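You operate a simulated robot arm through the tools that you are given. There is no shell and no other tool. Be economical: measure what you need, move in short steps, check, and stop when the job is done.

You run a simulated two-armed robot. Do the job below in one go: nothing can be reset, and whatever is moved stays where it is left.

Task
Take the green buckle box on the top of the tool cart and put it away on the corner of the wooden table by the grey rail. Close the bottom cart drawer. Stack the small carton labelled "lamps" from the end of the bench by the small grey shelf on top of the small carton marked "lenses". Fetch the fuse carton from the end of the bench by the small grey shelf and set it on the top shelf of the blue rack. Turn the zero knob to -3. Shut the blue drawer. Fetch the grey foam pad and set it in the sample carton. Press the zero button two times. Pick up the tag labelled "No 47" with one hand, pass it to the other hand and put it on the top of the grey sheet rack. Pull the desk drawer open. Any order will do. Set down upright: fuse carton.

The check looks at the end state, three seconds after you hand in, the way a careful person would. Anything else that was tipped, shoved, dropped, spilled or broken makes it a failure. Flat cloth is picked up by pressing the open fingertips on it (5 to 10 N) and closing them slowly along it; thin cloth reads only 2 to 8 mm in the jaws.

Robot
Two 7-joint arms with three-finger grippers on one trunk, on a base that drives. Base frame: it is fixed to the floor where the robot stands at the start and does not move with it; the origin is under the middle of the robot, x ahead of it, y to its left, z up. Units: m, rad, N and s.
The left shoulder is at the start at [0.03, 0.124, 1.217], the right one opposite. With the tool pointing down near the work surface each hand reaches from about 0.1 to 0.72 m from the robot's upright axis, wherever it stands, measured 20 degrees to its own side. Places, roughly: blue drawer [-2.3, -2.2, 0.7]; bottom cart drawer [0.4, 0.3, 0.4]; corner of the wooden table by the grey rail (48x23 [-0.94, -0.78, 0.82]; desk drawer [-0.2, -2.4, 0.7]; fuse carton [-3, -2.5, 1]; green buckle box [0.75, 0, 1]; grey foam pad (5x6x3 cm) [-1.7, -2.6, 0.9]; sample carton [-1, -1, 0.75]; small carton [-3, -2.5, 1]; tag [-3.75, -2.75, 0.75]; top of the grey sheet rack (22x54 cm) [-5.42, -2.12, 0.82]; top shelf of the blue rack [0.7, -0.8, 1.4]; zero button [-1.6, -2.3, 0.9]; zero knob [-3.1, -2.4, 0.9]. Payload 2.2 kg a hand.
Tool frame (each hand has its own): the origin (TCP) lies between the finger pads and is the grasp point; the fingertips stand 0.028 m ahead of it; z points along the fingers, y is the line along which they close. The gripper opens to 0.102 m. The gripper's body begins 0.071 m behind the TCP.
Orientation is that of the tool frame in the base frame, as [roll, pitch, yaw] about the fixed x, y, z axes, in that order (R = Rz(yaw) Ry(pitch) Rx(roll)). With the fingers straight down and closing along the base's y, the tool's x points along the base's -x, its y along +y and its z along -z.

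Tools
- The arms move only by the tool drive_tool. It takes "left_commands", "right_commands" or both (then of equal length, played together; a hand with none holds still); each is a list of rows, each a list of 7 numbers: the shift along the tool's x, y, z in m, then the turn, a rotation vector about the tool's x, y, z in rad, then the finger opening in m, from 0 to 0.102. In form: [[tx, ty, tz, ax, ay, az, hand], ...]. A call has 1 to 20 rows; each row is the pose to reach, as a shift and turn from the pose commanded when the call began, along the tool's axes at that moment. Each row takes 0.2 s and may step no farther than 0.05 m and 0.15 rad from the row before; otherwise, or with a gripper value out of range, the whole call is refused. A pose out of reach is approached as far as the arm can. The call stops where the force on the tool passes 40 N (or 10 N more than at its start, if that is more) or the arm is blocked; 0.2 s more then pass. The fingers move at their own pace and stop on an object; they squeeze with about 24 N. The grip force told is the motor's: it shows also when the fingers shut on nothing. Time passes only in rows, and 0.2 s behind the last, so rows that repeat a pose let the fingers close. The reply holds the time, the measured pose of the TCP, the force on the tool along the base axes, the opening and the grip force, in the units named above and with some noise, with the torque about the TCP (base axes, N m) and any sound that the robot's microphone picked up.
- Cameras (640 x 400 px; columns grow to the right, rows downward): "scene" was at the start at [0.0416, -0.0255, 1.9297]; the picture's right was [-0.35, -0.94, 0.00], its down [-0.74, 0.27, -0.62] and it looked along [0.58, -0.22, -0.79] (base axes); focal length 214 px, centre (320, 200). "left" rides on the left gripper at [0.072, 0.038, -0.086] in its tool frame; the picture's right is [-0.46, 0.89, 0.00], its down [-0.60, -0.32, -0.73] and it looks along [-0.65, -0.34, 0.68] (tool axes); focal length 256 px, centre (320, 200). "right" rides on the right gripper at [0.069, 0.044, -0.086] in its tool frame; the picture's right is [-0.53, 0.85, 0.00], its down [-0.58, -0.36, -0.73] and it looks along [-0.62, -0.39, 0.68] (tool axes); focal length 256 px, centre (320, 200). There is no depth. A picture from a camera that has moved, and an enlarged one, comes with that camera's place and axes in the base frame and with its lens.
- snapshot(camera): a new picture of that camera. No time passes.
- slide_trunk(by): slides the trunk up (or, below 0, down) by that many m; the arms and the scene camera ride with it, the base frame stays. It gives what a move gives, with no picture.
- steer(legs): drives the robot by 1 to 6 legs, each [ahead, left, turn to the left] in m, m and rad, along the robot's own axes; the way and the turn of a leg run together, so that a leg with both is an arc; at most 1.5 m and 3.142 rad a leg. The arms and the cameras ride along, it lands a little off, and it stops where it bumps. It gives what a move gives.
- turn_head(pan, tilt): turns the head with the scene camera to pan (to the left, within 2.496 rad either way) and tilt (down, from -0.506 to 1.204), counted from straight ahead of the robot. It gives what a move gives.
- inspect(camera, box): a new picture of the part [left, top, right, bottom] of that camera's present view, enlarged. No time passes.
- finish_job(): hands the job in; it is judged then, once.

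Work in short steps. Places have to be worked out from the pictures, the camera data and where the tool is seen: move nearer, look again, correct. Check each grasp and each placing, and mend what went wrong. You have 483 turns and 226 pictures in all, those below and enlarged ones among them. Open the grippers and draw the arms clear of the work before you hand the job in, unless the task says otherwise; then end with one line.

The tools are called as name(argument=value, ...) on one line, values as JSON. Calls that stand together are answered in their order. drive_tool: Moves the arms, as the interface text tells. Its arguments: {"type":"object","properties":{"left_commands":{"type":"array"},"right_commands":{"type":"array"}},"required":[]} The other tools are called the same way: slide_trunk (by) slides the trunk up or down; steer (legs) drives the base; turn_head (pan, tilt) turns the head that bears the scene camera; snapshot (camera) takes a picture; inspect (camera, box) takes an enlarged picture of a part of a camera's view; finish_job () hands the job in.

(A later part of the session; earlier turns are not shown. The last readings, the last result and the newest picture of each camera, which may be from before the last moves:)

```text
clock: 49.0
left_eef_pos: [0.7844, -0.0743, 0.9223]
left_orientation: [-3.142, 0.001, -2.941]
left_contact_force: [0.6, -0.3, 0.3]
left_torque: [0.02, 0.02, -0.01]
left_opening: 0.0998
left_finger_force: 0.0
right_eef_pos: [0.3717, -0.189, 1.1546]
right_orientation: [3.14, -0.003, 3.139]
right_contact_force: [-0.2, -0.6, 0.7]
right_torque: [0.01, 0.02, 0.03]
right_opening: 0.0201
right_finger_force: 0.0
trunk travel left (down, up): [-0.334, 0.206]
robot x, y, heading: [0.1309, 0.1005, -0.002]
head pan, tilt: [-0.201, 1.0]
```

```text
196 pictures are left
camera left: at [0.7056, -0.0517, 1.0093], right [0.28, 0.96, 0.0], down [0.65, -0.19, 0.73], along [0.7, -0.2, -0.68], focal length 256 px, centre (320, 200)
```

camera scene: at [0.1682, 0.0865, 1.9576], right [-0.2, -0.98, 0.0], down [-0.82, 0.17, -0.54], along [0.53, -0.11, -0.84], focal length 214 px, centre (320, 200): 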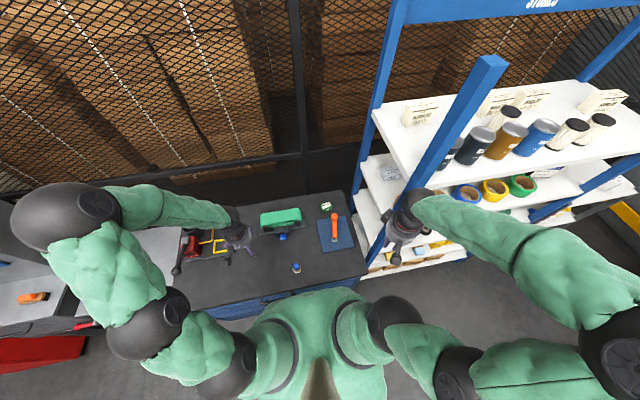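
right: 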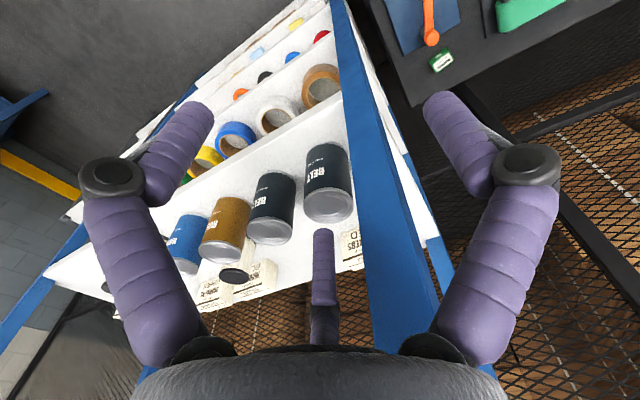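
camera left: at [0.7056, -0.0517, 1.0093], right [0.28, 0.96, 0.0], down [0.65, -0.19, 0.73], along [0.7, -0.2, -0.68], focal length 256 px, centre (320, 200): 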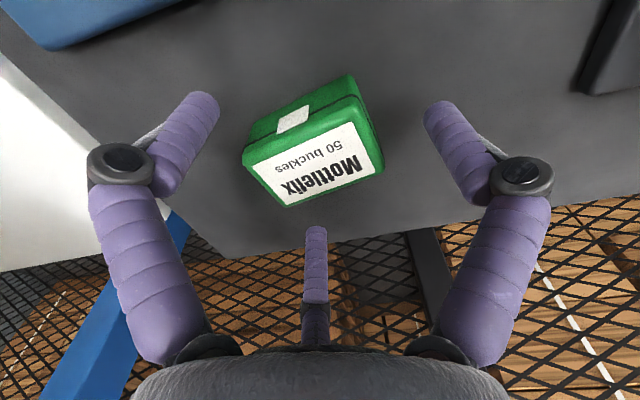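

Box sits centred between the fingers. I go down 2 cm more and close slowly.

drive_tool(left_commands=[[0, 0, 0.01, 0, 0, 0, 0.1], [0, 0, 0.018, 0, 0, 0, 0.1], [0, 0, 0.018, 0, 0, 0, 0.1]])

drive_tool(left_commands=[[0, 0, 0, 0, 0, 0, 0.08], [0, 0, 0, 0, 0, 0, 0.05], [0, 0, 0, 0, 0, 0, 0.03], [0, 0, 0, 0, 0, 0, 0.03]])

snapshot(camera="left")

```text
clock: 49.8
left_eef_pos: [0.7832, -0.0734, 0.9046]
left_orientation: [3.141, 0.0, -2.942]
left_contact_force: [0.7, 0.3, -0.3]
left_torque: [-0.01, 0.0, 0.01]
left_opening: 0.1
left_finger_force: 0.0
right_eef_pos: [0.3728, -0.189, 1.1543]
right_orientation: [-3.141, -0.004, 3.141]
right_contact_force: [-0.3, -0.2, -0.9]
right_torque: [0.0, 0.0, -0.02]
right_opening: 0.02
right_finger_force: 0.0
trunk travel left (down, up): [-0.334, 0.206]
robot x, y, heading: [0.1304, 0.1019, -0.0]
head pan, tilt: [-0.201, 1.0]
```

```text
clock: 50.8
left_eef_pos: [0.7823, -0.0732, 0.906]
left_orientation: [-3.139, 0.003, -2.94]
left_contact_force: [-3.2, -4.2, 15.8]
left_torque: [-0.19, 0.53, -0.02]
left_opening: 0.0474
left_finger_force: 24.2
right_eef_pos: [0.3705, -0.1886, 1.1543]
right_orientation: [-3.141, -0.003, 3.14]
right_contact_force: [-0.2, 0.4, -0.1]
right_torque: [0.02, 0.02, 0.0]
right_opening: 0.0202
right_finger_force: 0.1
trunk travel left (down, up): [-0.334, 0.206]
robot x, y, heading: [0.1296, 0.0993, -0.001]
head pan, tilt: [-0.201, 1.0]
```

```text
195 pictures are left
camera left: at [0.7032, -0.0512, 0.9935], right [0.28, 0.96, 0.0], down [0.65, -0.19, 0.73], along [0.7, -0.2, -0.68], focal length 256 px, centre (320, 200)
```

left: 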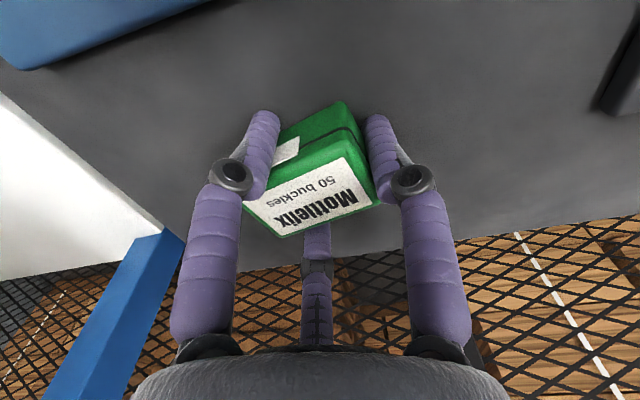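

Gripped at 4.7 cm; some table reaction. Lift and check.

drive_tool(left_commands=[[0, 0, -0.03, 0, 0, 0, 0.03], [0, 0, -0.08, 0, 0, 0, 0.03], [0, 0, -0.12, 0, 0, 0, 0.03]])

snapshot(camera="left")

```text
clock: 51.5
left_eef_pos: [0.7824, -0.0742, 1.023]
left_orientation: [3.138, 0.0, -2.944]
left_contact_force: [-0.4, 0.1, -2.6]
left_torque: [-0.02, -0.02, 0.0]
left_opening: 0.0474
left_finger_force: 24.5
right_eef_pos: [0.3721, -0.1895, 1.1536]
right_orientation: [-3.142, -0.004, 3.139]
right_contact_force: [-0.3, -0.3, 0.3]
right_torque: [-0.02, 0.0, -0.02]
right_opening: 0.02
right_finger_force: 0.1
trunk travel left (down, up): [-0.334, 0.206]
robot x, y, heading: [0.129, 0.0977, 0.0]
head pan, tilt: [-0.201, 1.0]
```

```text
194 pictures are left
camera left: at [0.7041, -0.0515, 1.1095], right [0.28, 0.96, 0.0], down [0.66, -0.19, 0.73], along [0.7, -0.2, -0.68], focal length 256 px, centre (320, 200)
```

left: 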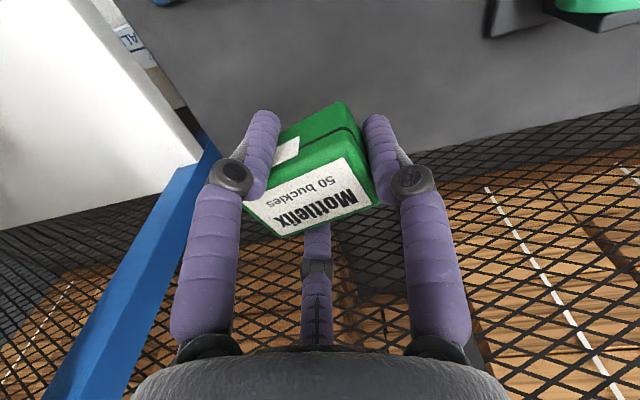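

Box is held. Raise further, then back off from the cart with the base.

drive_tool(left_commands=[[0, 0, -0.04, 0, 0, 0, 0.03], [0, 0, -0.08, 0, 0, 0, 0.03], [0, 0, -0.12, 0, 0, 0, 0.03], [0, 0, -0.16, 0, 0, 0, 0.03]])

steer(legs=[[-0.45, 0, 0]])

turn_head(pan=-2.3, tilt=0.75)

snapshot(camera="scene")

```text
clock: 52.5
left_eef_pos: [0.7709, -0.0677, 1.1865]
left_orientation: [3.14, 0.0, -2.942]
left_contact_force: [-0.7, 0.2, -3.1]
left_torque: [0.02, -0.06, 0.02]
left_opening: 0.047
left_finger_force: 24.1
left hand out of reach, approached as far as the arm can: row 4
right_eef_pos: [0.3717, -0.1881, 1.1551]
right_orientation: [-3.141, -0.003, 3.139]
right_contact_force: [-0.7, 0.1, 0.6]
right_torque: [0.0, -0.07, 0.03]
right_opening: 0.0199
right_finger_force: 0.1
trunk travel left (down, up): [-0.334, 0.206]
robot x, y, heading: [0.1307, 0.1006, -0.004]
head pan, tilt: [-0.201, 1.0]
```

```text
clock: 55.3
left_eef_pos: [0.321, -0.069, 1.1862]
left_orientation: [3.139, 0.0, -2.944]
left_contact_force: [-1.2, -0.1, -1.5]
left_torque: [-0.03, -0.02, 0.0]
left_opening: 0.0474
left_finger_force: 23.9
right_eef_pos: [-0.0801, -0.1881, 1.1546]
right_orientation: [-3.141, -0.003, 3.139]
right_contact_force: [-0.6, 0.0, -0.1]
right_torque: [-0.01, -0.01, 0.0]
right_opening: 0.0199
right_finger_force: 0.1
trunk travel left (down, up): [-0.334, 0.206]
robot x, y, heading: [-0.3215, 0.1013, -0.005]
head pan, tilt: [-0.201, 1.0]
```

```text
clock: 57.3
left_eef_pos: [0.3209, -0.0688, 1.1872]
left_orientation: [3.141, 0.0, -2.945]
left_contact_force: [-0.4, -0.4, -1.0]
left_torque: [0.01, -0.01, -0.01]
left_opening: 0.047
left_finger_force: 23.9
right_eef_pos: [-0.0808, -0.189, 1.1538]
right_orientation: [3.141, -0.006, 3.138]
right_contact_force: [-0.8, -1.1, -0.6]
right_torque: [-0.01, 0.0, 0.0]
right_opening: 0.0202
right_finger_force: 0.1
trunk travel left (down, up): [-0.334, 0.206]
robot x, y, heading: [-0.3203, 0.0985, -0.007]
head pan, tilt: [-2.3, 0.75]
```

```text
193 pictures are left
camera scene: at [-0.4054, 0.0403, 1.8168], right [-0.74, 0.67, 0.0], down [0.46, 0.51, -0.73], along [-0.49, -0.54, -0.68], focal length 214 px, centre (320, 200)
```

scene: 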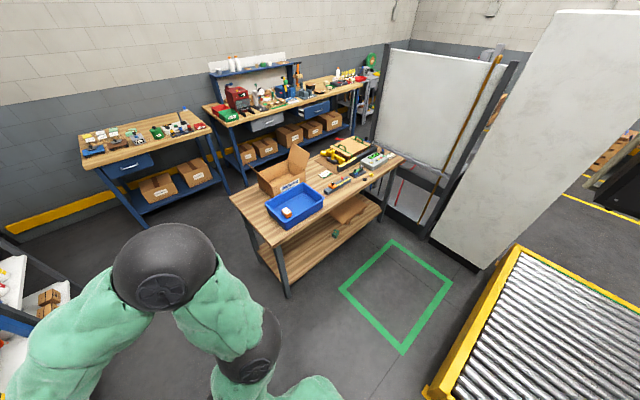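

inspect(camera="scene", box=[220, 130, 420, 260])

inspect(camera="scene", box=[70, 40, 390, 220])

```text
3.08 times, centred on (320, 195) of scene
camera zoom: at [-0.4054, 0.0403, 1.8168], right [-0.74, 0.67, 0.0], down [0.46, 0.51, -0.73], along [-0.49, -0.54, -0.68], focal length 660 px, centre (320, 215)
```

zoom: 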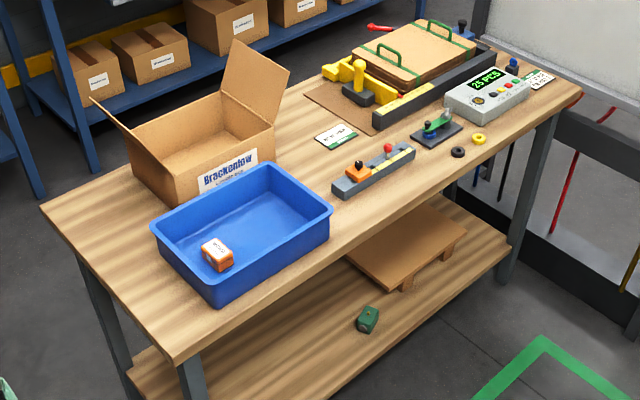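

```text
2.00 times, centred on (230, 130) of scene
camera zoom: at [-0.4054, 0.0403, 1.8168], right [-0.74, 0.67, 0.0], down [0.46, 0.51, -0.73], along [-0.49, -0.54, -0.68], focal length 429 px, centre (500, 340)
```

zoom: 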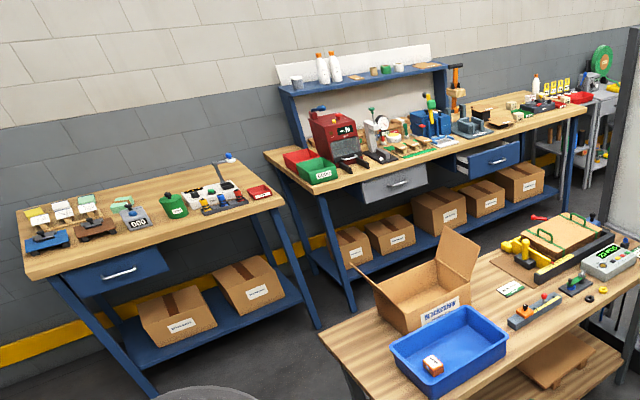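

The table corner region (48×23 cm about [-0.94,-0.78]) seems to hold a blue tray too; I must look closer. I retract the left hand and drive to stand north of the table facing it.

drive_tool(left_commands=[[0.04, 0.03, 0, 0, 0, 0, 0.03], [0.08, 0.06, 0, 0, 0, 0, 0.03], [0.12, 0.09, 0, 0, 0, 0, 0.03], [0.16, 0.12, 0, 0, 0, 0, 0.03], [0.2, 0.15, 0, 0, 0, 0, 0.03], [0.24, 0.18, 0, 0, 0, 0, 0.03]])

steer(legs=[[-0.5, 0, 0], [0, 0, -1.57]])

turn_head(pan=0, tilt=0.9)

snapshot(camera="scene")

```text
clock: 58.7
left_eef_pos: [0.0489, 0.0615, 1.1865]
left_orientation: [3.141, 0.003, -2.944]
left_contact_force: [-1.0, -0.3, -2.1]
left_torque: [0.02, 0.01, 0.02]
left_opening: 0.0473
left_finger_force: 12.8
right_eef_pos: [-0.0811, -0.188, 1.1543]
right_orientation: [-3.141, -0.005, 3.14]
right_contact_force: [-0.5, 0.1, 0.5]
right_torque: [-0.01, 0.0, -0.03]
right_opening: 0.0201
right_finger_force: 0.1
trunk travel left (down, up): [-0.334, 0.206]
robot x, y, heading: [-0.3252, 0.102, -0.002]
head pan, tilt: [-2.3, 0.75]
```

```text
clock: 62.6
left_eef_pos: [-0.4655, 0.0029, 1.1872]
left_orientation: [3.136, 0.002, -3.054]
left_contact_force: [-0.1, -1.0, -2.5]
left_torque: [0.07, -0.04, -0.01]
left_opening: 0.0474
left_finger_force: 12.6
right_eef_pos: [-0.6232, -0.2287, 1.1533]
right_orientation: [3.138, -0.005, 3.027]
right_contact_force: [-0.8, -0.8, -0.4]
right_torque: [0.06, -0.04, -0.02]
right_opening: 0.02
right_finger_force: 0.1
trunk travel left (down, up): [-0.334, 0.206]
robot x, y, heading: [-0.8303, 0.0856, -0.117]
head pan, tilt: [-2.3, 0.75]
stopped in leg 2: the robot was blocked; the commanded pose is now the measured one
```

```text
clock: 64.7
left_eef_pos: [-0.4631, 0.008, 1.1858]
left_orientation: [3.139, 0.001, -3.056]
left_contact_force: [0.7, -0.1, -1.2]
left_torque: [0.02, 0.0, 0.01]
left_opening: 0.0474
left_finger_force: 12.8
right_eef_pos: [-0.6205, -0.2256, 1.1539]
right_orientation: [-3.141, -0.005, 3.028]
right_contact_force: [-0.6, -0.2, -0.7]
right_torque: [-0.01, -0.01, 0.03]
right_opening: 0.0201
right_finger_force: 0.1
trunk travel left (down, up): [-0.334, 0.206]
robot x, y, heading: [-0.8295, 0.0903, -0.117]
head pan, tilt: [0.0, 0.901]
```

```text
190 pictures are left
camera scene: at [-0.7827, 0.0832, 1.8048], right [-0.12, -0.99, 0.0], down [-0.78, 0.09, -0.62], along [0.62, -0.07, -0.78], focal length 214 px, centre (320, 200)
```

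scene: 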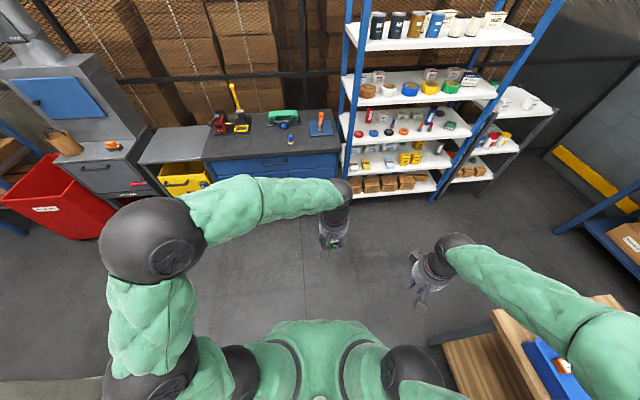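

Turning was blocked by the low conveyor corner behind-left. I raise the trunk so the elbows clear the table items, shift right (south) a little and turn there.

slide_trunk(by=0.2)

steer(legs=[[0.08, -0.15, 0], [0, 0, -1.45]])

turn_head(pan=0, tilt=1.0)

snapshot(camera="scene")

```text
clock: 66.9
left_eef_pos: [-0.4638, 0.0063, 1.3858]
left_orientation: [3.138, 0.002, -3.054]
left_contact_force: [-0.6, 0.7, -2.2]
left_torque: [0.0, -0.01, -0.01]
left_opening: 0.0474
left_finger_force: 12.5
right_eef_pos: [-0.6214, -0.2262, 1.3539]
right_orientation: [-3.141, -0.004, 3.029]
right_contact_force: [0.0, -0.4, 0.3]
right_torque: [0.01, -0.01, 0.04]
right_opening: 0.0201
right_finger_force: 0.0
trunk travel left (down, up): [-0.534, 0.006]
robot x, y, heading: [-0.8286, 0.0869, -0.119]
head pan, tilt: [0.0, 0.901]
```

```text
clock: 71.9
left_eef_pos: [-0.8115, -0.4381, 1.3858]
left_orientation: [3.141, 0.001, 1.751]
left_contact_force: [-0.5, 0.5, -2.0]
left_torque: [-0.01, -0.01, 0.02]
left_opening: 0.0475
left_finger_force: 13.2
right_eef_pos: [-1.0587, -0.302, 1.3541]
right_orientation: [-3.142, -0.005, 1.551]
right_contact_force: [-1.2, 0.5, -0.2]
right_torque: [0.02, 0.01, -0.01]
right_opening: 0.0198
right_finger_force: 0.1
trunk travel left (down, up): [-0.534, 0.006]
robot x, y, heading: [-0.7617, -0.0702, -1.593]
head pan, tilt: [0.0, 0.901]
```

```text
clock: 72.6
left_eef_pos: [-0.8129, -0.4386, 1.3871]
left_orientation: [3.138, -0.002, 1.751]
left_contact_force: [-0.2, -0.2, -1.9]
left_torque: [-0.02, -0.02, 0.01]
left_opening: 0.0473
left_finger_force: 12.5
right_eef_pos: [-1.058, -0.3034, 1.3532]
right_orientation: [-3.141, -0.005, 1.549]
right_contact_force: [-0.2, 0.6, -1.1]
right_torque: [-0.02, 0.02, -0.03]
right_opening: 0.02
right_finger_force: 0.1
trunk travel left (down, up): [-0.534, 0.006]
robot x, y, heading: [-0.7655, -0.0669, -1.593]
head pan, tilt: [0.0, 1.0]
```

```text
189 pictures are left
camera scene: at [-0.7657, -0.1056, 1.9976], right [-1.0, 0.02, 0.0], down [0.02, 0.84, -0.54], along [-0.01, -0.54, -0.84], focal length 214 px, centre (320, 200)
```

scene: 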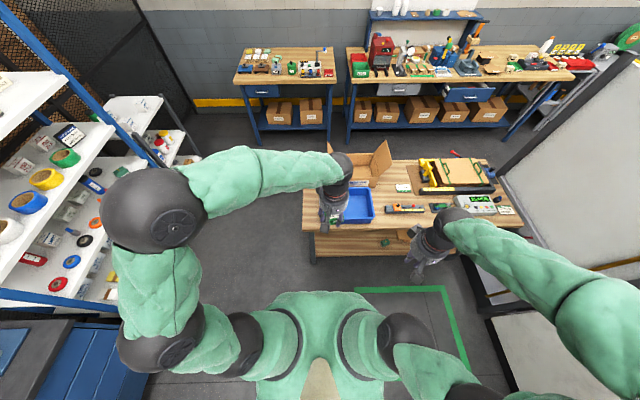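

Turned successfully. I look at the table corner closely.

inspect(camera="scene", box=[290, 130, 530, 270])

snapshot(camera="left")

```text
2.67 times, centred on (410, 200) of scene
camera zoom: at [-0.7657, -0.1056, 1.9976], right [-1.0, 0.02, 0.0], down [0.02, 0.84, -0.54], along [-0.01, -0.54, -0.84], focal length 572 px, centre (80, 200)
```

zoom: 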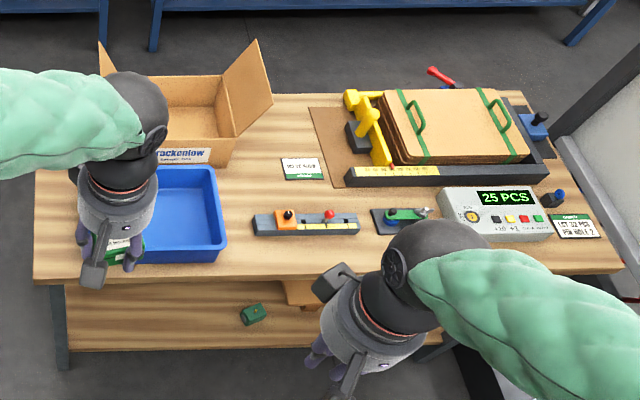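

```text
187 pictures are left
camera left: at [-0.7883, -0.3603, 1.4735], right [0.95, -0.3, 0.0], down [-0.21, -0.65, 0.73], along [-0.22, -0.7, -0.68], focal length 256 px, centre (320, 200)
```

left: 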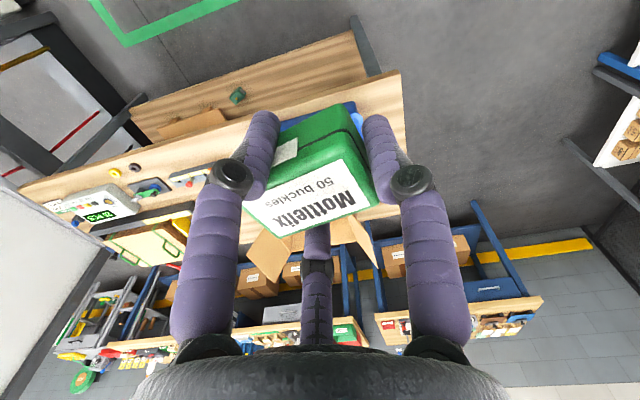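

The grey rail is the slider piece west of the tray; free strip of the corner lies between tray and the table's east edge (x −0.70…−0.79). I drive 0.2 m nearer and turn the hand 90° so the fingers close along y for a clean release.

steer(legs=[[0.2, 0, 0]])

drive_tool(left_commands=[[0, 0, 0, 0, 0, -0.14, 0.03], [0, 0, 0, 0, 0, -0.28, 0.03], [0, 0, 0, 0, 0, -0.42, 0.03], [0, 0, 0, 0, 0, -0.56, 0.03], [0, 0, 0, 0, 0, -0.7, 0.03], [0, 0, 0, 0, 0, -0.84, 0.03], [0, 0, 0, 0, 0, -0.98, 0.03], [0, 0, 0, 0, 0, -1.12, 0.03], [0, 0, 0, 0, 0, -1.26, 0.03], [0, 0, 0, 0, 0, -1.39, 0.03]])

snapshot(camera="left")

```text
clock: 74.2
left_eef_pos: [-0.8163, -0.6341, 1.3863]
left_orientation: [3.138, 0.0, 1.752]
left_contact_force: [0.0, -0.2, -0.8]
left_torque: [0.0, -0.06, -0.02]
left_opening: 0.0474
left_finger_force: 12.8
right_eef_pos: [-1.0624, -0.4983, 1.3533]
right_orientation: [3.141, -0.005, 1.551]
right_contact_force: [-1.0, -0.5, 0.8]
right_torque: [0.0, -0.04, -0.03]
right_opening: 0.0201
right_finger_force: 0.0
trunk travel left (down, up): [-0.534, 0.006]
robot x, y, heading: [-0.7694, -0.2625, -1.589]
head pan, tilt: [0.0, 1.0]
```

```text
clock: 76.4
left_eef_pos: [-0.8162, -0.6356, 1.3865]
left_orientation: [3.139, 0.002, -3.137]
left_contact_force: [-0.3, -0.2, -1.3]
left_torque: [0.03, 0.0, -0.03]
left_opening: 0.0473
left_finger_force: 12.8
right_eef_pos: [-1.0618, -0.5001, 1.354]
right_orientation: [3.14, -0.005, 1.55]
right_contact_force: [-0.1, 1.0, -0.5]
right_torque: [0.01, 0.02, -0.01]
right_opening: 0.0202
right_finger_force: 0.0
trunk travel left (down, up): [-0.534, 0.006]
robot x, y, heading: [-0.7706, -0.2611, -1.589]
head pan, tilt: [0.0, 1.0]
```

```text
186 pictures are left
camera left: at [-0.8885, -0.5971, 1.4734], right [0.46, 0.89, 0.0], down [0.6, -0.32, 0.73], along [0.65, -0.34, -0.68], focal length 256 px, centre (320, 200)
```

left: 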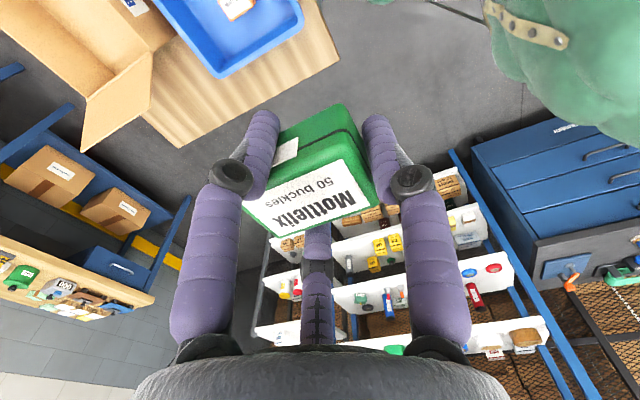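

Strip is x −0.775…−0.69. I move above [-0.735,-0.78] and descend part-way, then look.

drive_tool(left_commands=[[-0.027, -0.04, 0, 0, 0, 0, 0.03], [-0.054, -0.08, 0, 0, 0, 0, 0.03], [-0.081, -0.12, 0, 0, 0, 0, 0.03], [-0.081, -0.145, 0.03, 0, 0, 0, 0.03], [-0.081, -0.145, 0.08, 0, 0, 0, 0.03], [-0.081, -0.145, 0.13, 0, 0, 0, 0.03], [-0.081, -0.145, 0.18, 0, 0, 0, 0.03], [-0.081, -0.145, 0.23, 0, 0, 0, 0.03], [-0.081, -0.145, 0.28, 0, 0, 0, 0.03], [-0.081, -0.145, 0.33, 0, 0, 0, 0.03], [-0.081, -0.145, 0.38, 0, 0, 0, 0.03], [-0.081, -0.145, 0.42, 0, 0, 0, 0.03]])

snapshot(camera="left")

snapshot(camera="scene")

```text
clock: 79.0
left_eef_pos: [-0.7336, -0.7812, 0.9677]
left_orientation: [3.141, 0.001, -3.142]
left_contact_force: [-0.2, -0.7, -1.4]
left_torque: [0.1, 0.03, 0.01]
left_opening: 0.0473
left_finger_force: 13.2
right_eef_pos: [-1.0628, -0.4996, 1.3537]
right_orientation: [3.142, -0.006, 1.549]
right_contact_force: [-0.3, 0.2, -0.1]
right_torque: [0.04, 0.03, -0.03]
right_opening: 0.0199
right_finger_force: 0.1
trunk travel left (down, up): [-0.534, 0.006]
robot x, y, heading: [-0.7655, -0.2607, -1.591]
head pan, tilt: [0.0, 1.0]
```

```text
185 pictures are left
camera left: at [-0.8075, -0.7429, 1.0542], right [0.46, 0.89, 0.0], down [0.6, -0.32, 0.73], along [0.65, -0.34, -0.68], focal length 256 px, centre (320, 200)
```

left: 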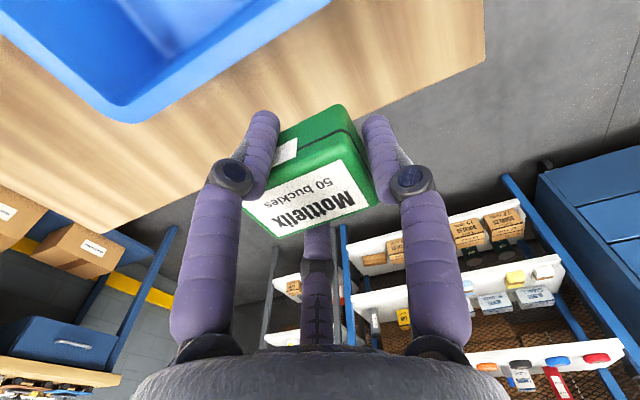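

```text
184 pictures are left
camera scene: at [-0.77, -0.3031, 1.9976], right [-1.0, 0.02, 0.0], down [0.02, 0.84, -0.54], along [-0.01, -0.54, -0.84], focal length 214 px, centre (320, 200)
```

scene: 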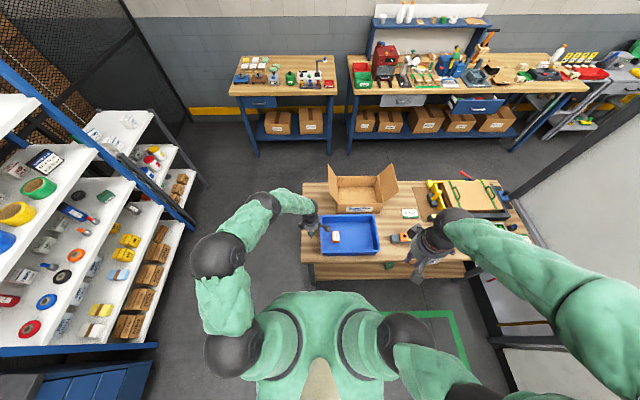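

Clearance confirmed (tray rim −0.78, table edge −0.67). Descend to ~0.865.

drive_tool(left_commands=[[0, 0, 0.04, 0, 0, 0, 0.03], [0, 0, 0.08, 0, 0, 0, 0.03], [0, 0, 0.1, 0, 0, 0, 0.03], [0, 0, 0.1, 0, 0, 0, 0.03]])

snapshot(camera="left")

```text
clock: 80.0
left_eef_pos: [-0.7334, -0.7793, 0.8656]
left_orientation: [3.139, 0.002, -3.141]
left_contact_force: [-0.2, 0.3, -1.8]
left_torque: [-0.01, -0.02, 0.0]
left_opening: 0.0475
left_finger_force: 12.9
right_eef_pos: [-1.0624, -0.4993, 1.3542]
right_orientation: [-3.141, -0.004, 1.55]
right_contact_force: [-0.3, 0.8, 0.1]
right_torque: [0.01, 0.01, -0.03]
right_opening: 0.0199
right_finger_force: 0.0
trunk travel left (down, up): [-0.534, 0.006]
robot x, y, heading: [-0.7679, -0.264, -1.596]
head pan, tilt: [0.0, 1.0]
```

```text
183 pictures are left
camera left: at [-0.8064, -0.7417, 0.9521], right [0.47, 0.89, 0.0], down [0.6, -0.32, 0.73], along [0.65, -0.34, -0.68], focal length 256 px, centre (320, 200)
```

left: 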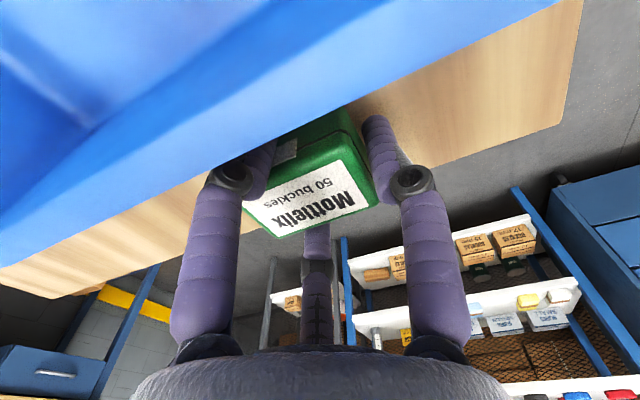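

No contact yet; lower in small steps.

drive_tool(left_commands=[[0, 0, 0.006, 0, 0, 0, 0.03], [0, 0, 0.012, 0, 0, 0, 0.03], [0, 0, 0.016, 0, 0, 0, 0.03], [0, 0, 0.016, 0, 0, 0, 0.03]])

```text
clock: 81.0
left_eef_pos: [-0.7339, -0.779, 0.8487]
left_orientation: [3.141, 0.004, -3.141]
left_contact_force: [-0.4, -0.1, -2.0]
left_torque: [0.03, 0.01, 0.0]
left_opening: 0.0474
left_finger_force: 12.8
right_eef_pos: [-1.0626, -0.4993, 1.3534]
right_orientation: [-3.14, -0.007, 1.55]
right_contact_force: [-0.4, 0.1, -0.5]
right_torque: [0.01, -0.03, 0.02]
right_opening: 0.0198
right_finger_force: 0.1
trunk travel left (down, up): [-0.534, 0.006]
robot x, y, heading: [-0.7706, -0.262, -1.596]
head pan, tilt: [0.0, 1.0]
```

Still free; continue a few millimetres at a time.

drive_tool(left_commands=[[0, 0, 0.004, 0, 0, 0, 0.03], [0, 0, 0.008, 0, 0, 0, 0.03], [0, 0, 0.008, 0, 0, 0, 0.03]])

```text
clock: 81.7
left_eef_pos: [-0.7337, -0.7797, 0.8462]
left_orientation: [-3.138, 0.006, -3.141]
left_contact_force: [-2.0, 13.4, 34.1]
left_torque: [0.92, 0.55, -0.35]
left_opening: 0.0471
left_finger_force: 13.3
right_eef_pos: [-1.0628, -0.4955, 1.3536]
right_orientation: [-3.141, -0.003, 1.55]
right_contact_force: [1.1, -0.6, -0.6]
right_torque: [0.01, 0.01, -0.01]
right_opening: 0.0199
right_finger_force: 0.1
trunk travel left (down, up): [-0.534, 0.006]
robot x, y, heading: [-0.7727, -0.2609, -1.594]
head pan, tilt: [0.0, 1.0]
stopped in row 3 (left hand): the force on the tool passed its limit at 41 N (the readings are from after the stop); the commanded pose is now the measured one
```

Contact with the table. Back off 2 mm, open the fingers and rise.

drive_tool(left_commands=[[0, 0, -0.001, 0, 0, 0, 0.047], [0, 0, -0.001, 0, 0, 0, 0.06], [0, 0, -0.002, 0, 0, 0, 0.08], [0, 0, -0.002, 0, 0, 0, 0.09], [0, 0, -0.03, 0, 0, 0, 0.09], [0, 0, -0.07, 0, 0, 0, 0.09], [0, 0, -0.12, 0, 0, 0, 0.09], [0, 0, -0.17, 0, 0, 0, 0.09], [0, 0, -0.22, 0, 0, 0, 0.09], [0, 0, -0.27, 0, 0, 0, 0.09], [0, 0, -0.32, 0, 0, 0, 0.09]])

snapshot(camera="left")

inspect(camera="scene", box=[290, 150, 530, 290])

```text
clock: 84.0
left_eef_pos: [-0.7346, -0.778, 1.1624]
left_orientation: [-3.14, 0.003, -3.14]
left_contact_force: [-0.4, 0.5, -0.2]
left_torque: [-0.05, 0.02, -0.02]
left_opening: 0.09
left_finger_force: 0.0
right_eef_pos: [-1.0627, -0.4973, 1.3541]
right_orientation: [-3.141, -0.006, 1.55]
right_contact_force: [0.9, -0.6, -1.2]
right_torque: [-0.04, 0.0, 0.01]
right_opening: 0.0201
right_finger_force: 0.1
trunk travel left (down, up): [-0.534, 0.006]
robot x, y, heading: [-0.7723, -0.2587, -1.593]
head pan, tilt: [0.0, 1.0]
```

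```text
182 pictures are left
camera left: at [-0.8075, -0.7406, 1.2494], right [0.47, 0.89, 0.0], down [0.6, -0.32, 0.73], along [0.65, -0.34, -0.68], focal length 256 px, centre (320, 200)
```

left: 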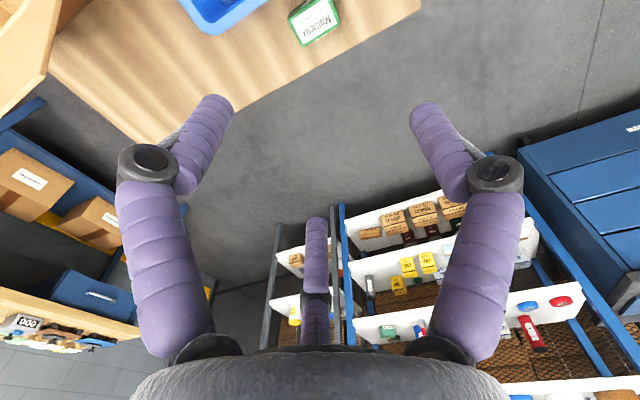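

```text
2.67 times, centred on (410, 220) of scene
camera zoom: at [-0.7699, -0.3002, 1.9976], right [-1.0, 0.02, 0.0], down [0.02, 0.84, -0.54], along [-0.01, -0.54, -0.84], focal length 572 px, centre (80, 147)
```

zoom: 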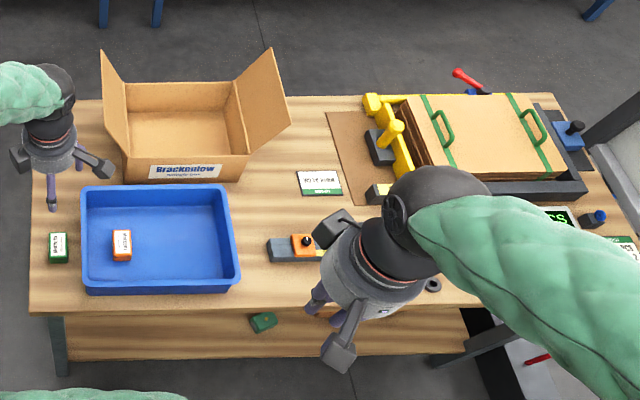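

Box is standing beside the tray. I read the notes on the table closely.

inspect(camera="scene", box=[330, 195, 430, 260])

inspect(camera="scene", box=[300, 195, 350, 260])

```text
6.15 times, centred on (380, 228) of scene
camera zoom: at [-0.7699, -0.3002, 1.9976], right [-1.0, 0.02, 0.0], down [0.02, 0.84, -0.54], along [-0.01, -0.54, -0.84], focal length 1320 px, centre (-49, 31)
```

zoom: 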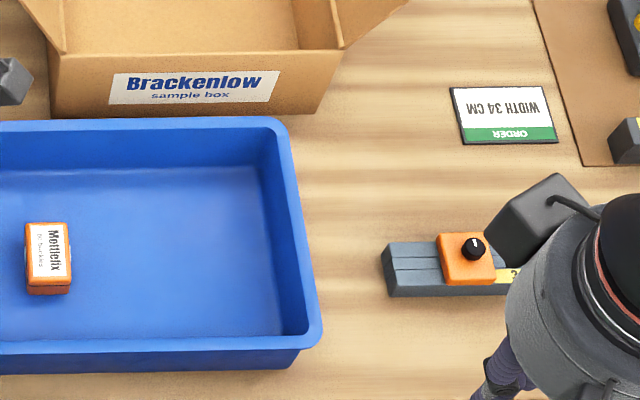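

```text
6.15 times, centred on (325, 228) of scene
camera zoom: at [-0.7699, -0.3002, 1.9976], right [-1.0, 0.02, 0.0], down [0.02, 0.84, -0.54], along [-0.01, -0.54, -0.84], focal length 1320 px, centre (289, 31)
```

zoom: 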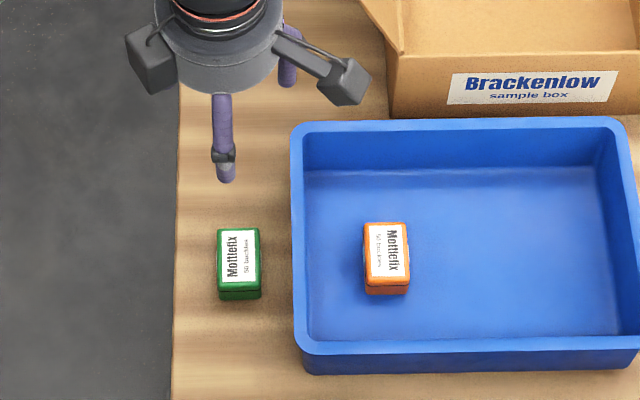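

Green box placed on the bare corner, upright, within the region. For narrow travel I bring both hands forward (elbows then tuck in) and unwind the left wrist.

drive_tool(left_commands=[[0, 0, -0.01, 0, 0, 0.14, 0.09], [0, 0, -0.02, 0, 0, 0.28, 0.09], [0, 0, -0.03, 0, 0, 0.42, 0.09], [0, 0, -0.04, 0, 0, 0.56, 0.09], [0, 0, -0.04, 0, 0, 0.7, 0.09], [0, 0, -0.04, 0, 0, 0.84, 0.09], [0, 0, -0.04, 0, 0, 0.98, 0.09], [0, 0, -0.04, 0, 0, 1.12, 0.09], [0, 0, -0.04, 0, 0, 1.26, 0.09], [0, 0, -0.04, 0, 0, 1.4, 0.09]], right_commands=[[-0.025, 0.0, 0.01, 0, 0, 0, 0.09], [-0.05, 0.01, 0.03, 0, 0, 0, 0.09], [-0.075, 0.02, 0.05, 0, 0, 0, 0.09], [-0.1, 0.03, 0.07, 0, 0, 0, 0.09], [-0.125, 0.04, 0.09, 0, 0, 0, 0.09], [-0.15, 0.05, 0.11, 0, 0, 0, 0.09], [-0.175, 0.06, 0.13, 0, 0, 0, 0.09], [-0.2, 0.07, 0.15, 0, 0, 0, 0.09], [-0.22, 0.08, 0.15, 0, 0, 0, 0.09], [-0.24, 0.09, 0.15, 0, 0, 0, 0.09]])

turn_head(pan=0.3, tilt=0.8)

snapshot(camera="scene")

```text
clock: 86.2
left_eef_pos: [-0.7351, -0.7826, 1.2042]
left_orientation: [3.138, 0.002, 1.74]
left_contact_force: [-0.8, -0.2, 0.0]
left_torque: [0.04, 0.02, 0.01]
left_opening: 0.0902
left_finger_force: 0.0
right_eef_pos: [-0.9792, -0.7413, 1.2004]
right_orientation: [-3.14, -0.004, 1.549]
right_contact_force: [-0.2, -0.1, -0.1]
right_torque: [0.0, 0.0, 0.02]
right_opening: 0.0903
right_finger_force: 0.0
trunk travel left (down, up): [-0.534, 0.006]
robot x, y, heading: [-0.7685, -0.2634, -1.592]
head pan, tilt: [0.0, 1.0]
```

```text
clock: 87.0
left_eef_pos: [-0.7354, -0.7802, 1.2039]
left_orientation: [3.138, 0.002, 1.741]
left_contact_force: [0.7, 0.3, 0.1]
left_torque: [-0.01, 0.02, 0.04]
left_opening: 0.0898
left_finger_force: 0.1
right_eef_pos: [-0.9789, -0.7388, 1.2018]
right_orientation: [-3.142, -0.004, 1.552]
right_contact_force: [1.1, -0.1, 0.5]
right_torque: [-0.01, 0.0, 0.01]
right_opening: 0.09
right_finger_force: 0.1
trunk travel left (down, up): [-0.534, 0.006]
robot x, y, heading: [-0.7725, -0.2657, -1.597]
head pan, tilt: [0.3, 0.799]
```

```text
178 pictures are left
camera scene: at [-0.7463, -0.3093, 2.0127], right [-0.96, -0.27, 0.0], down [-0.2, 0.69, -0.7], along [0.19, -0.67, -0.72], focal length 214 px, centre (320, 200)
```

scene: 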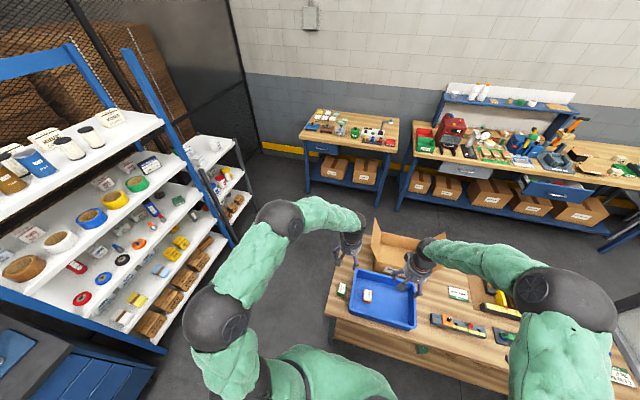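

Rack front is x≈0.44, table edge −0.67. I slide left 0.5 and then drive 1.25 m south between them.

steer(legs=[[0, 0.52, 0], [1.2, 0, 0.02]])

turn_head(pan=0.0, tilt=0.8)

snapshot(camera="scene")

```text
clock: 95.8
left_eef_pos: [-0.2265, -1.9962, 1.2042]
left_orientation: [3.139, 0.004, 1.757]
left_contact_force: [-0.2, 0.2, 0.1]
left_torque: [-0.01, 0.01, -0.03]
left_opening: 0.0904
left_finger_force: 0.0
right_eef_pos: [-0.4715, -1.9599, 1.2009]
right_orientation: [-3.141, -0.004, 1.565]
right_contact_force: [0.5, 0.6, 0.5]
right_torque: [0.01, 0.01, 0.01]
right_opening: 0.0898
right_finger_force: 0.1
trunk travel left (down, up): [-0.534, 0.006]
robot x, y, heading: [-0.271, -1.4821, -1.578]
head pan, tilt: [0.3, 0.799]
```

```text
clock: 96.6
left_eef_pos: [-0.2268, -1.9968, 1.2037]
left_orientation: [3.137, 0.002, 1.757]
left_contact_force: [-0.6, 0.5, 0.7]
left_torque: [0.01, 0.01, 0.05]
left_opening: 0.0899
left_finger_force: 0.0
right_eef_pos: [-0.471, -1.9589, 1.2011]
right_orientation: [-3.141, -0.004, 1.566]
right_contact_force: [-0.1, -0.6, 0.6]
right_torque: [0.0, -0.02, 0.0]
right_opening: 0.0899
right_finger_force: 0.1
trunk travel left (down, up): [-0.534, 0.006]
robot x, y, heading: [-0.2706, -1.4776, -1.574]
head pan, tilt: [0.0, 0.799]
```

```text
177 pictures are left
camera scene: at [-0.2686, -1.5288, 2.0127], right [-1.0, 0.01, 0.0], down [0.0, 0.72, -0.7], along [0.0, -0.7, -0.72], focal length 214 px, centre (320, 200)
```

scene: 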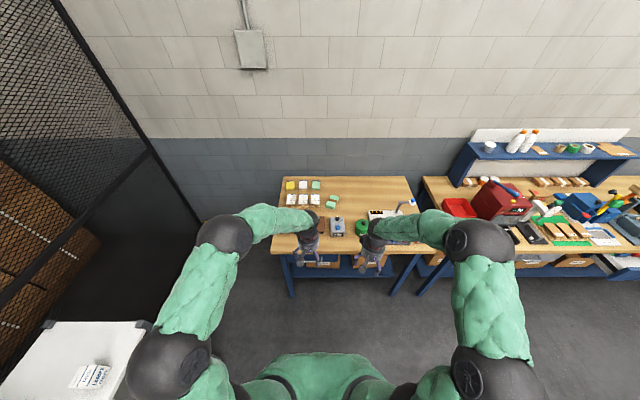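

I check what the hand cameras see of the desk drawer.

snapshot(camera="left")

inspect(camera="scene", box=[260, 165, 440, 300])

```text
176 pictures are left
camera left: at [-0.2032, -1.9178, 1.291], right [0.96, -0.29, 0.0], down [-0.2, -0.65, 0.73], along [-0.21, -0.7, -0.68], focal length 256 px, centre (320, 200)
```

left: 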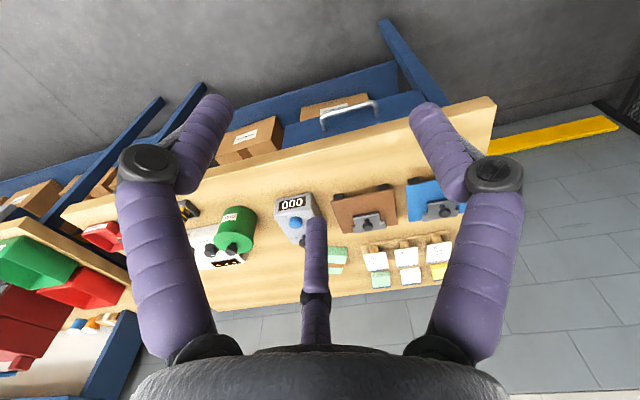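

```text
2.96 times, centred on (350, 232) of scene
camera zoom: at [-0.2686, -1.5288, 2.0127], right [-1.0, 0.01, 0.0], down [0.0, 0.72, -0.7], along [0.0, -0.7, -0.72], focal length 636 px, centre (231, 104)
```

zoom: 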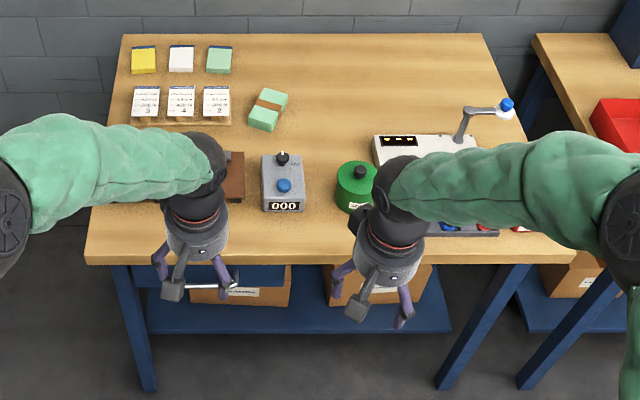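

Rays are nearly parallel, so I need another viewpoint: back up 0.35 m, lower the trunk 0.4, and look from there.

steer(legs=[[-0.35, 0, 0]])

slide_trunk(by=-0.4)

turn_head(pan=0.0, tilt=0.6)

snapshot(camera="scene")

snapshot(camera="left")

```text
clock: 98.9
left_eef_pos: [-0.2253, -1.6391, 1.2041]
left_orientation: [3.138, 0.003, 1.754]
left_contact_force: [0.1, -0.1, 0.0]
left_torque: [0.03, -0.01, 0.02]
left_opening: 0.0902
left_finger_force: 0.1
right_eef_pos: [-0.4705, -1.6016, 1.201]
right_orientation: [-3.14, -0.006, 1.564]
right_contact_force: [-0.2, 0.1, -0.2]
right_torque: [0.0, 0.03, 0.0]
right_opening: 0.0898
right_finger_force: 0.2
trunk travel left (down, up): [-0.534, 0.006]
robot x, y, heading: [-0.2671, -1.1228, -1.58]
head pan, tilt: [0.0, 0.799]
```

```text
clock: 102.7
left_eef_pos: [-0.2257, -1.6396, 0.8044]
left_orientation: [3.139, 0.005, 1.754]
left_contact_force: [0.4, -0.3, 0.5]
left_torque: [0.0, 0.04, 0.01]
left_opening: 0.09
left_finger_force: 0.0
right_eef_pos: [-0.4712, -1.6026, 0.8021]
right_orientation: [-3.14, -0.005, 1.563]
right_contact_force: [0.6, -0.4, 0.1]
right_torque: [-0.04, -0.07, 0.0]
right_opening: 0.0898
right_finger_force: 0.1
trunk travel left (down, up): [-0.134, 0.406]
robot x, y, heading: [-0.2654, -1.1232, -1.581]
head pan, tilt: [0.0, 0.799]
```

```text
clock: 103.4
left_eef_pos: [-0.2263, -1.6397, 0.8037]
left_orientation: [3.138, 0.004, 1.753]
left_contact_force: [0.2, -0.5, -0.2]
left_torque: [0.03, -0.04, -0.02]
left_opening: 0.0903
left_finger_force: 0.0
right_eef_pos: [-0.4703, -1.6015, 0.8023]
right_orientation: [-3.141, -0.005, 1.564]
right_contact_force: [0.1, -1.2, 0.7]
right_torque: [0.07, 0.02, -0.02]
right_opening: 0.0899
right_finger_force: 0.0
trunk travel left (down, up): [-0.134, 0.406]
robot x, y, heading: [-0.2693, -1.1235, -1.578]
head pan, tilt: [0.0, 0.6]
```

```text
174 pictures are left
camera scene: at [-0.2661, -1.1796, 1.6296], right [-1.0, 0.01, 0.0], down [0.01, 0.57, -0.82], along [-0.01, -0.82, -0.57], focal length 214 px, centre (320, 200)
```

scene: 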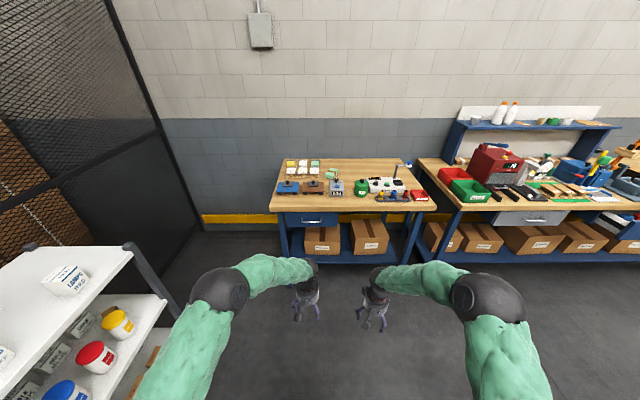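

```text
173 pictures are left
camera left: at [-0.2021, -1.5612, 0.891], right [0.96, -0.3, 0.0], down [-0.2, -0.65, 0.73], along [-0.21, -0.7, -0.68], focal length 256 px, centre (320, 200)
```

left: 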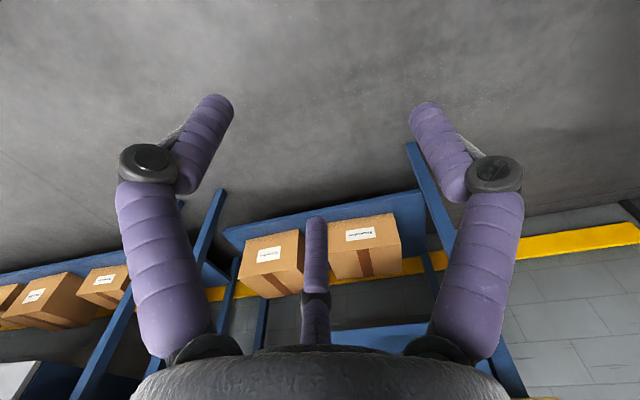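

inspect(camera="scene", box=[250, 140, 450, 265])

inspect(camera="scene", box=[270, 195, 350, 245])

```text
3.20 times, centred on (350, 202) of scene
camera zoom: at [-0.2661, -1.1796, 1.6296], right [-1.0, 0.01, 0.0], down [0.01, 0.57, -0.82], along [-0.01, -0.82, -0.57], focal length 686 px, centre (224, 192)
```

zoom: 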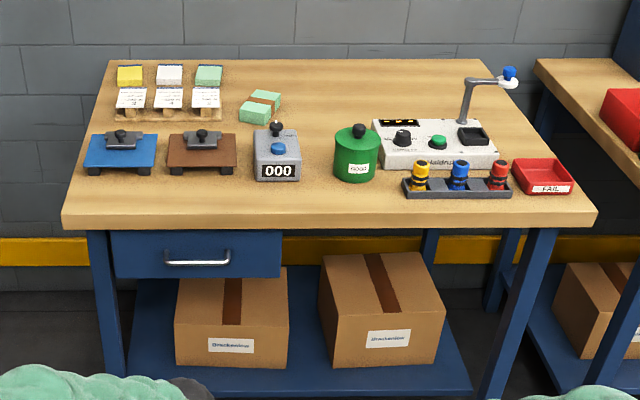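

```text
8.00 times, centred on (310, 220) of scene
camera zoom: at [-0.2661, -1.1796, 1.6296], right [-1.0, 0.01, 0.0], down [0.01, 0.57, -0.82], along [-0.01, -0.82, -0.57], focal length 1716 px, centre (400, 40)
```

zoom: 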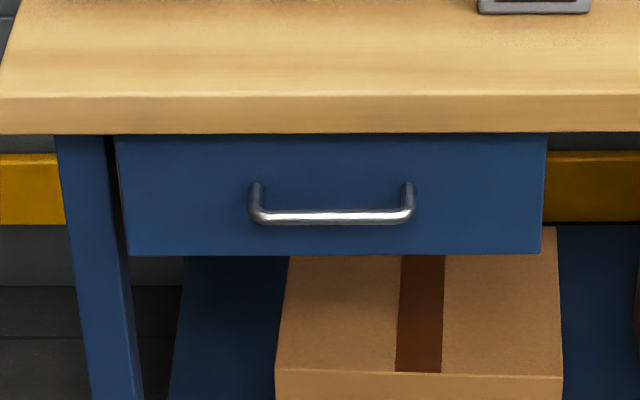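

Handle bar triangulates to [-0.223,-2.241,0.716], with the bench-top overhang about level with it, so I need a horizontal approach with fingers closing vertically. First rotate the left hand to point forward.

drive_tool(left_commands=[[0, 0, 0, 0, 0, 0.09, 0.09], [0, 0, 0, 0, 0, 0.182, 0.09]])

drive_tool(left_commands=[[0.0, 0.01, 0.01, 0, -0.14, 0, 0.09], [0.0, 0.02, 0.02, 0, -0.28, 0, 0.09], [0.0, 0.03, 0.03, 0, -0.42, 0, 0.09], [0.0, 0.04, 0.04, 0, -0.56, 0, 0.09], [0.0, 0.05, 0.05, 0, -0.7, 0, 0.09], [0.0, 0.06, 0.06, 0, -0.84, 0, 0.09], [0.0, 0.07, 0.07, 0, -0.98, 0, 0.09], [0.0, 0.08, 0.08, 0, -1.12, 0, 0.09], [0.0, 0.09, 0.09, 0, -1.26, 0, 0.09], [0.0, 0.1, 0.1, 0, -1.4, 0, 0.09], [0.0, 0.1, 0.1, 0, -1.5, 0, 0.09]])

```text
clock: 104.0
left_eef_pos: [-0.226, -1.6382, 0.8048]
left_orientation: [3.139, 0.001, 1.57]
left_contact_force: [0.9, 0.3, 0.9]
left_torque: [0.02, 0.01, -0.03]
left_opening: 0.0897
left_finger_force: 0.1
right_eef_pos: [-0.4702, -1.6027, 0.8009]
right_orientation: [-3.141, -0.005, 1.562]
right_contact_force: [-0.3, 0.7, 0.9]
right_torque: [0.02, 0.01, 0.0]
right_opening: 0.09
right_finger_force: 0.0
trunk travel left (down, up): [-0.134, 0.406]
robot x, y, heading: [-0.2644, -1.1195, -1.584]
head pan, tilt: [0.0, 0.6]
```

```text
clock: 106.4
left_eef_pos: [-0.2329, -1.6313, 0.7419]
left_orientation: [3.045, 1.485, 1.531]
left_contact_force: [-0.1, 0.4, -0.6]
left_torque: [0.0, 0.0, -0.02]
left_opening: 0.0896
left_finger_force: 0.1
left hand out of reach, approached as far as the arm can: row 8, 9, 10, 11
right_eef_pos: [-0.4698, -1.6016, 0.8027]
right_orientation: [-3.139, -0.004, 1.562]
right_contact_force: [0.2, -0.5, -0.3]
right_torque: [-0.01, -0.02, 0.02]
right_opening: 0.09
right_finger_force: 0.0
trunk travel left (down, up): [-0.134, 0.406]
robot x, y, heading: [-0.2662, -1.1221, -1.584]
head pan, tilt: [0.0, 0.6]
```

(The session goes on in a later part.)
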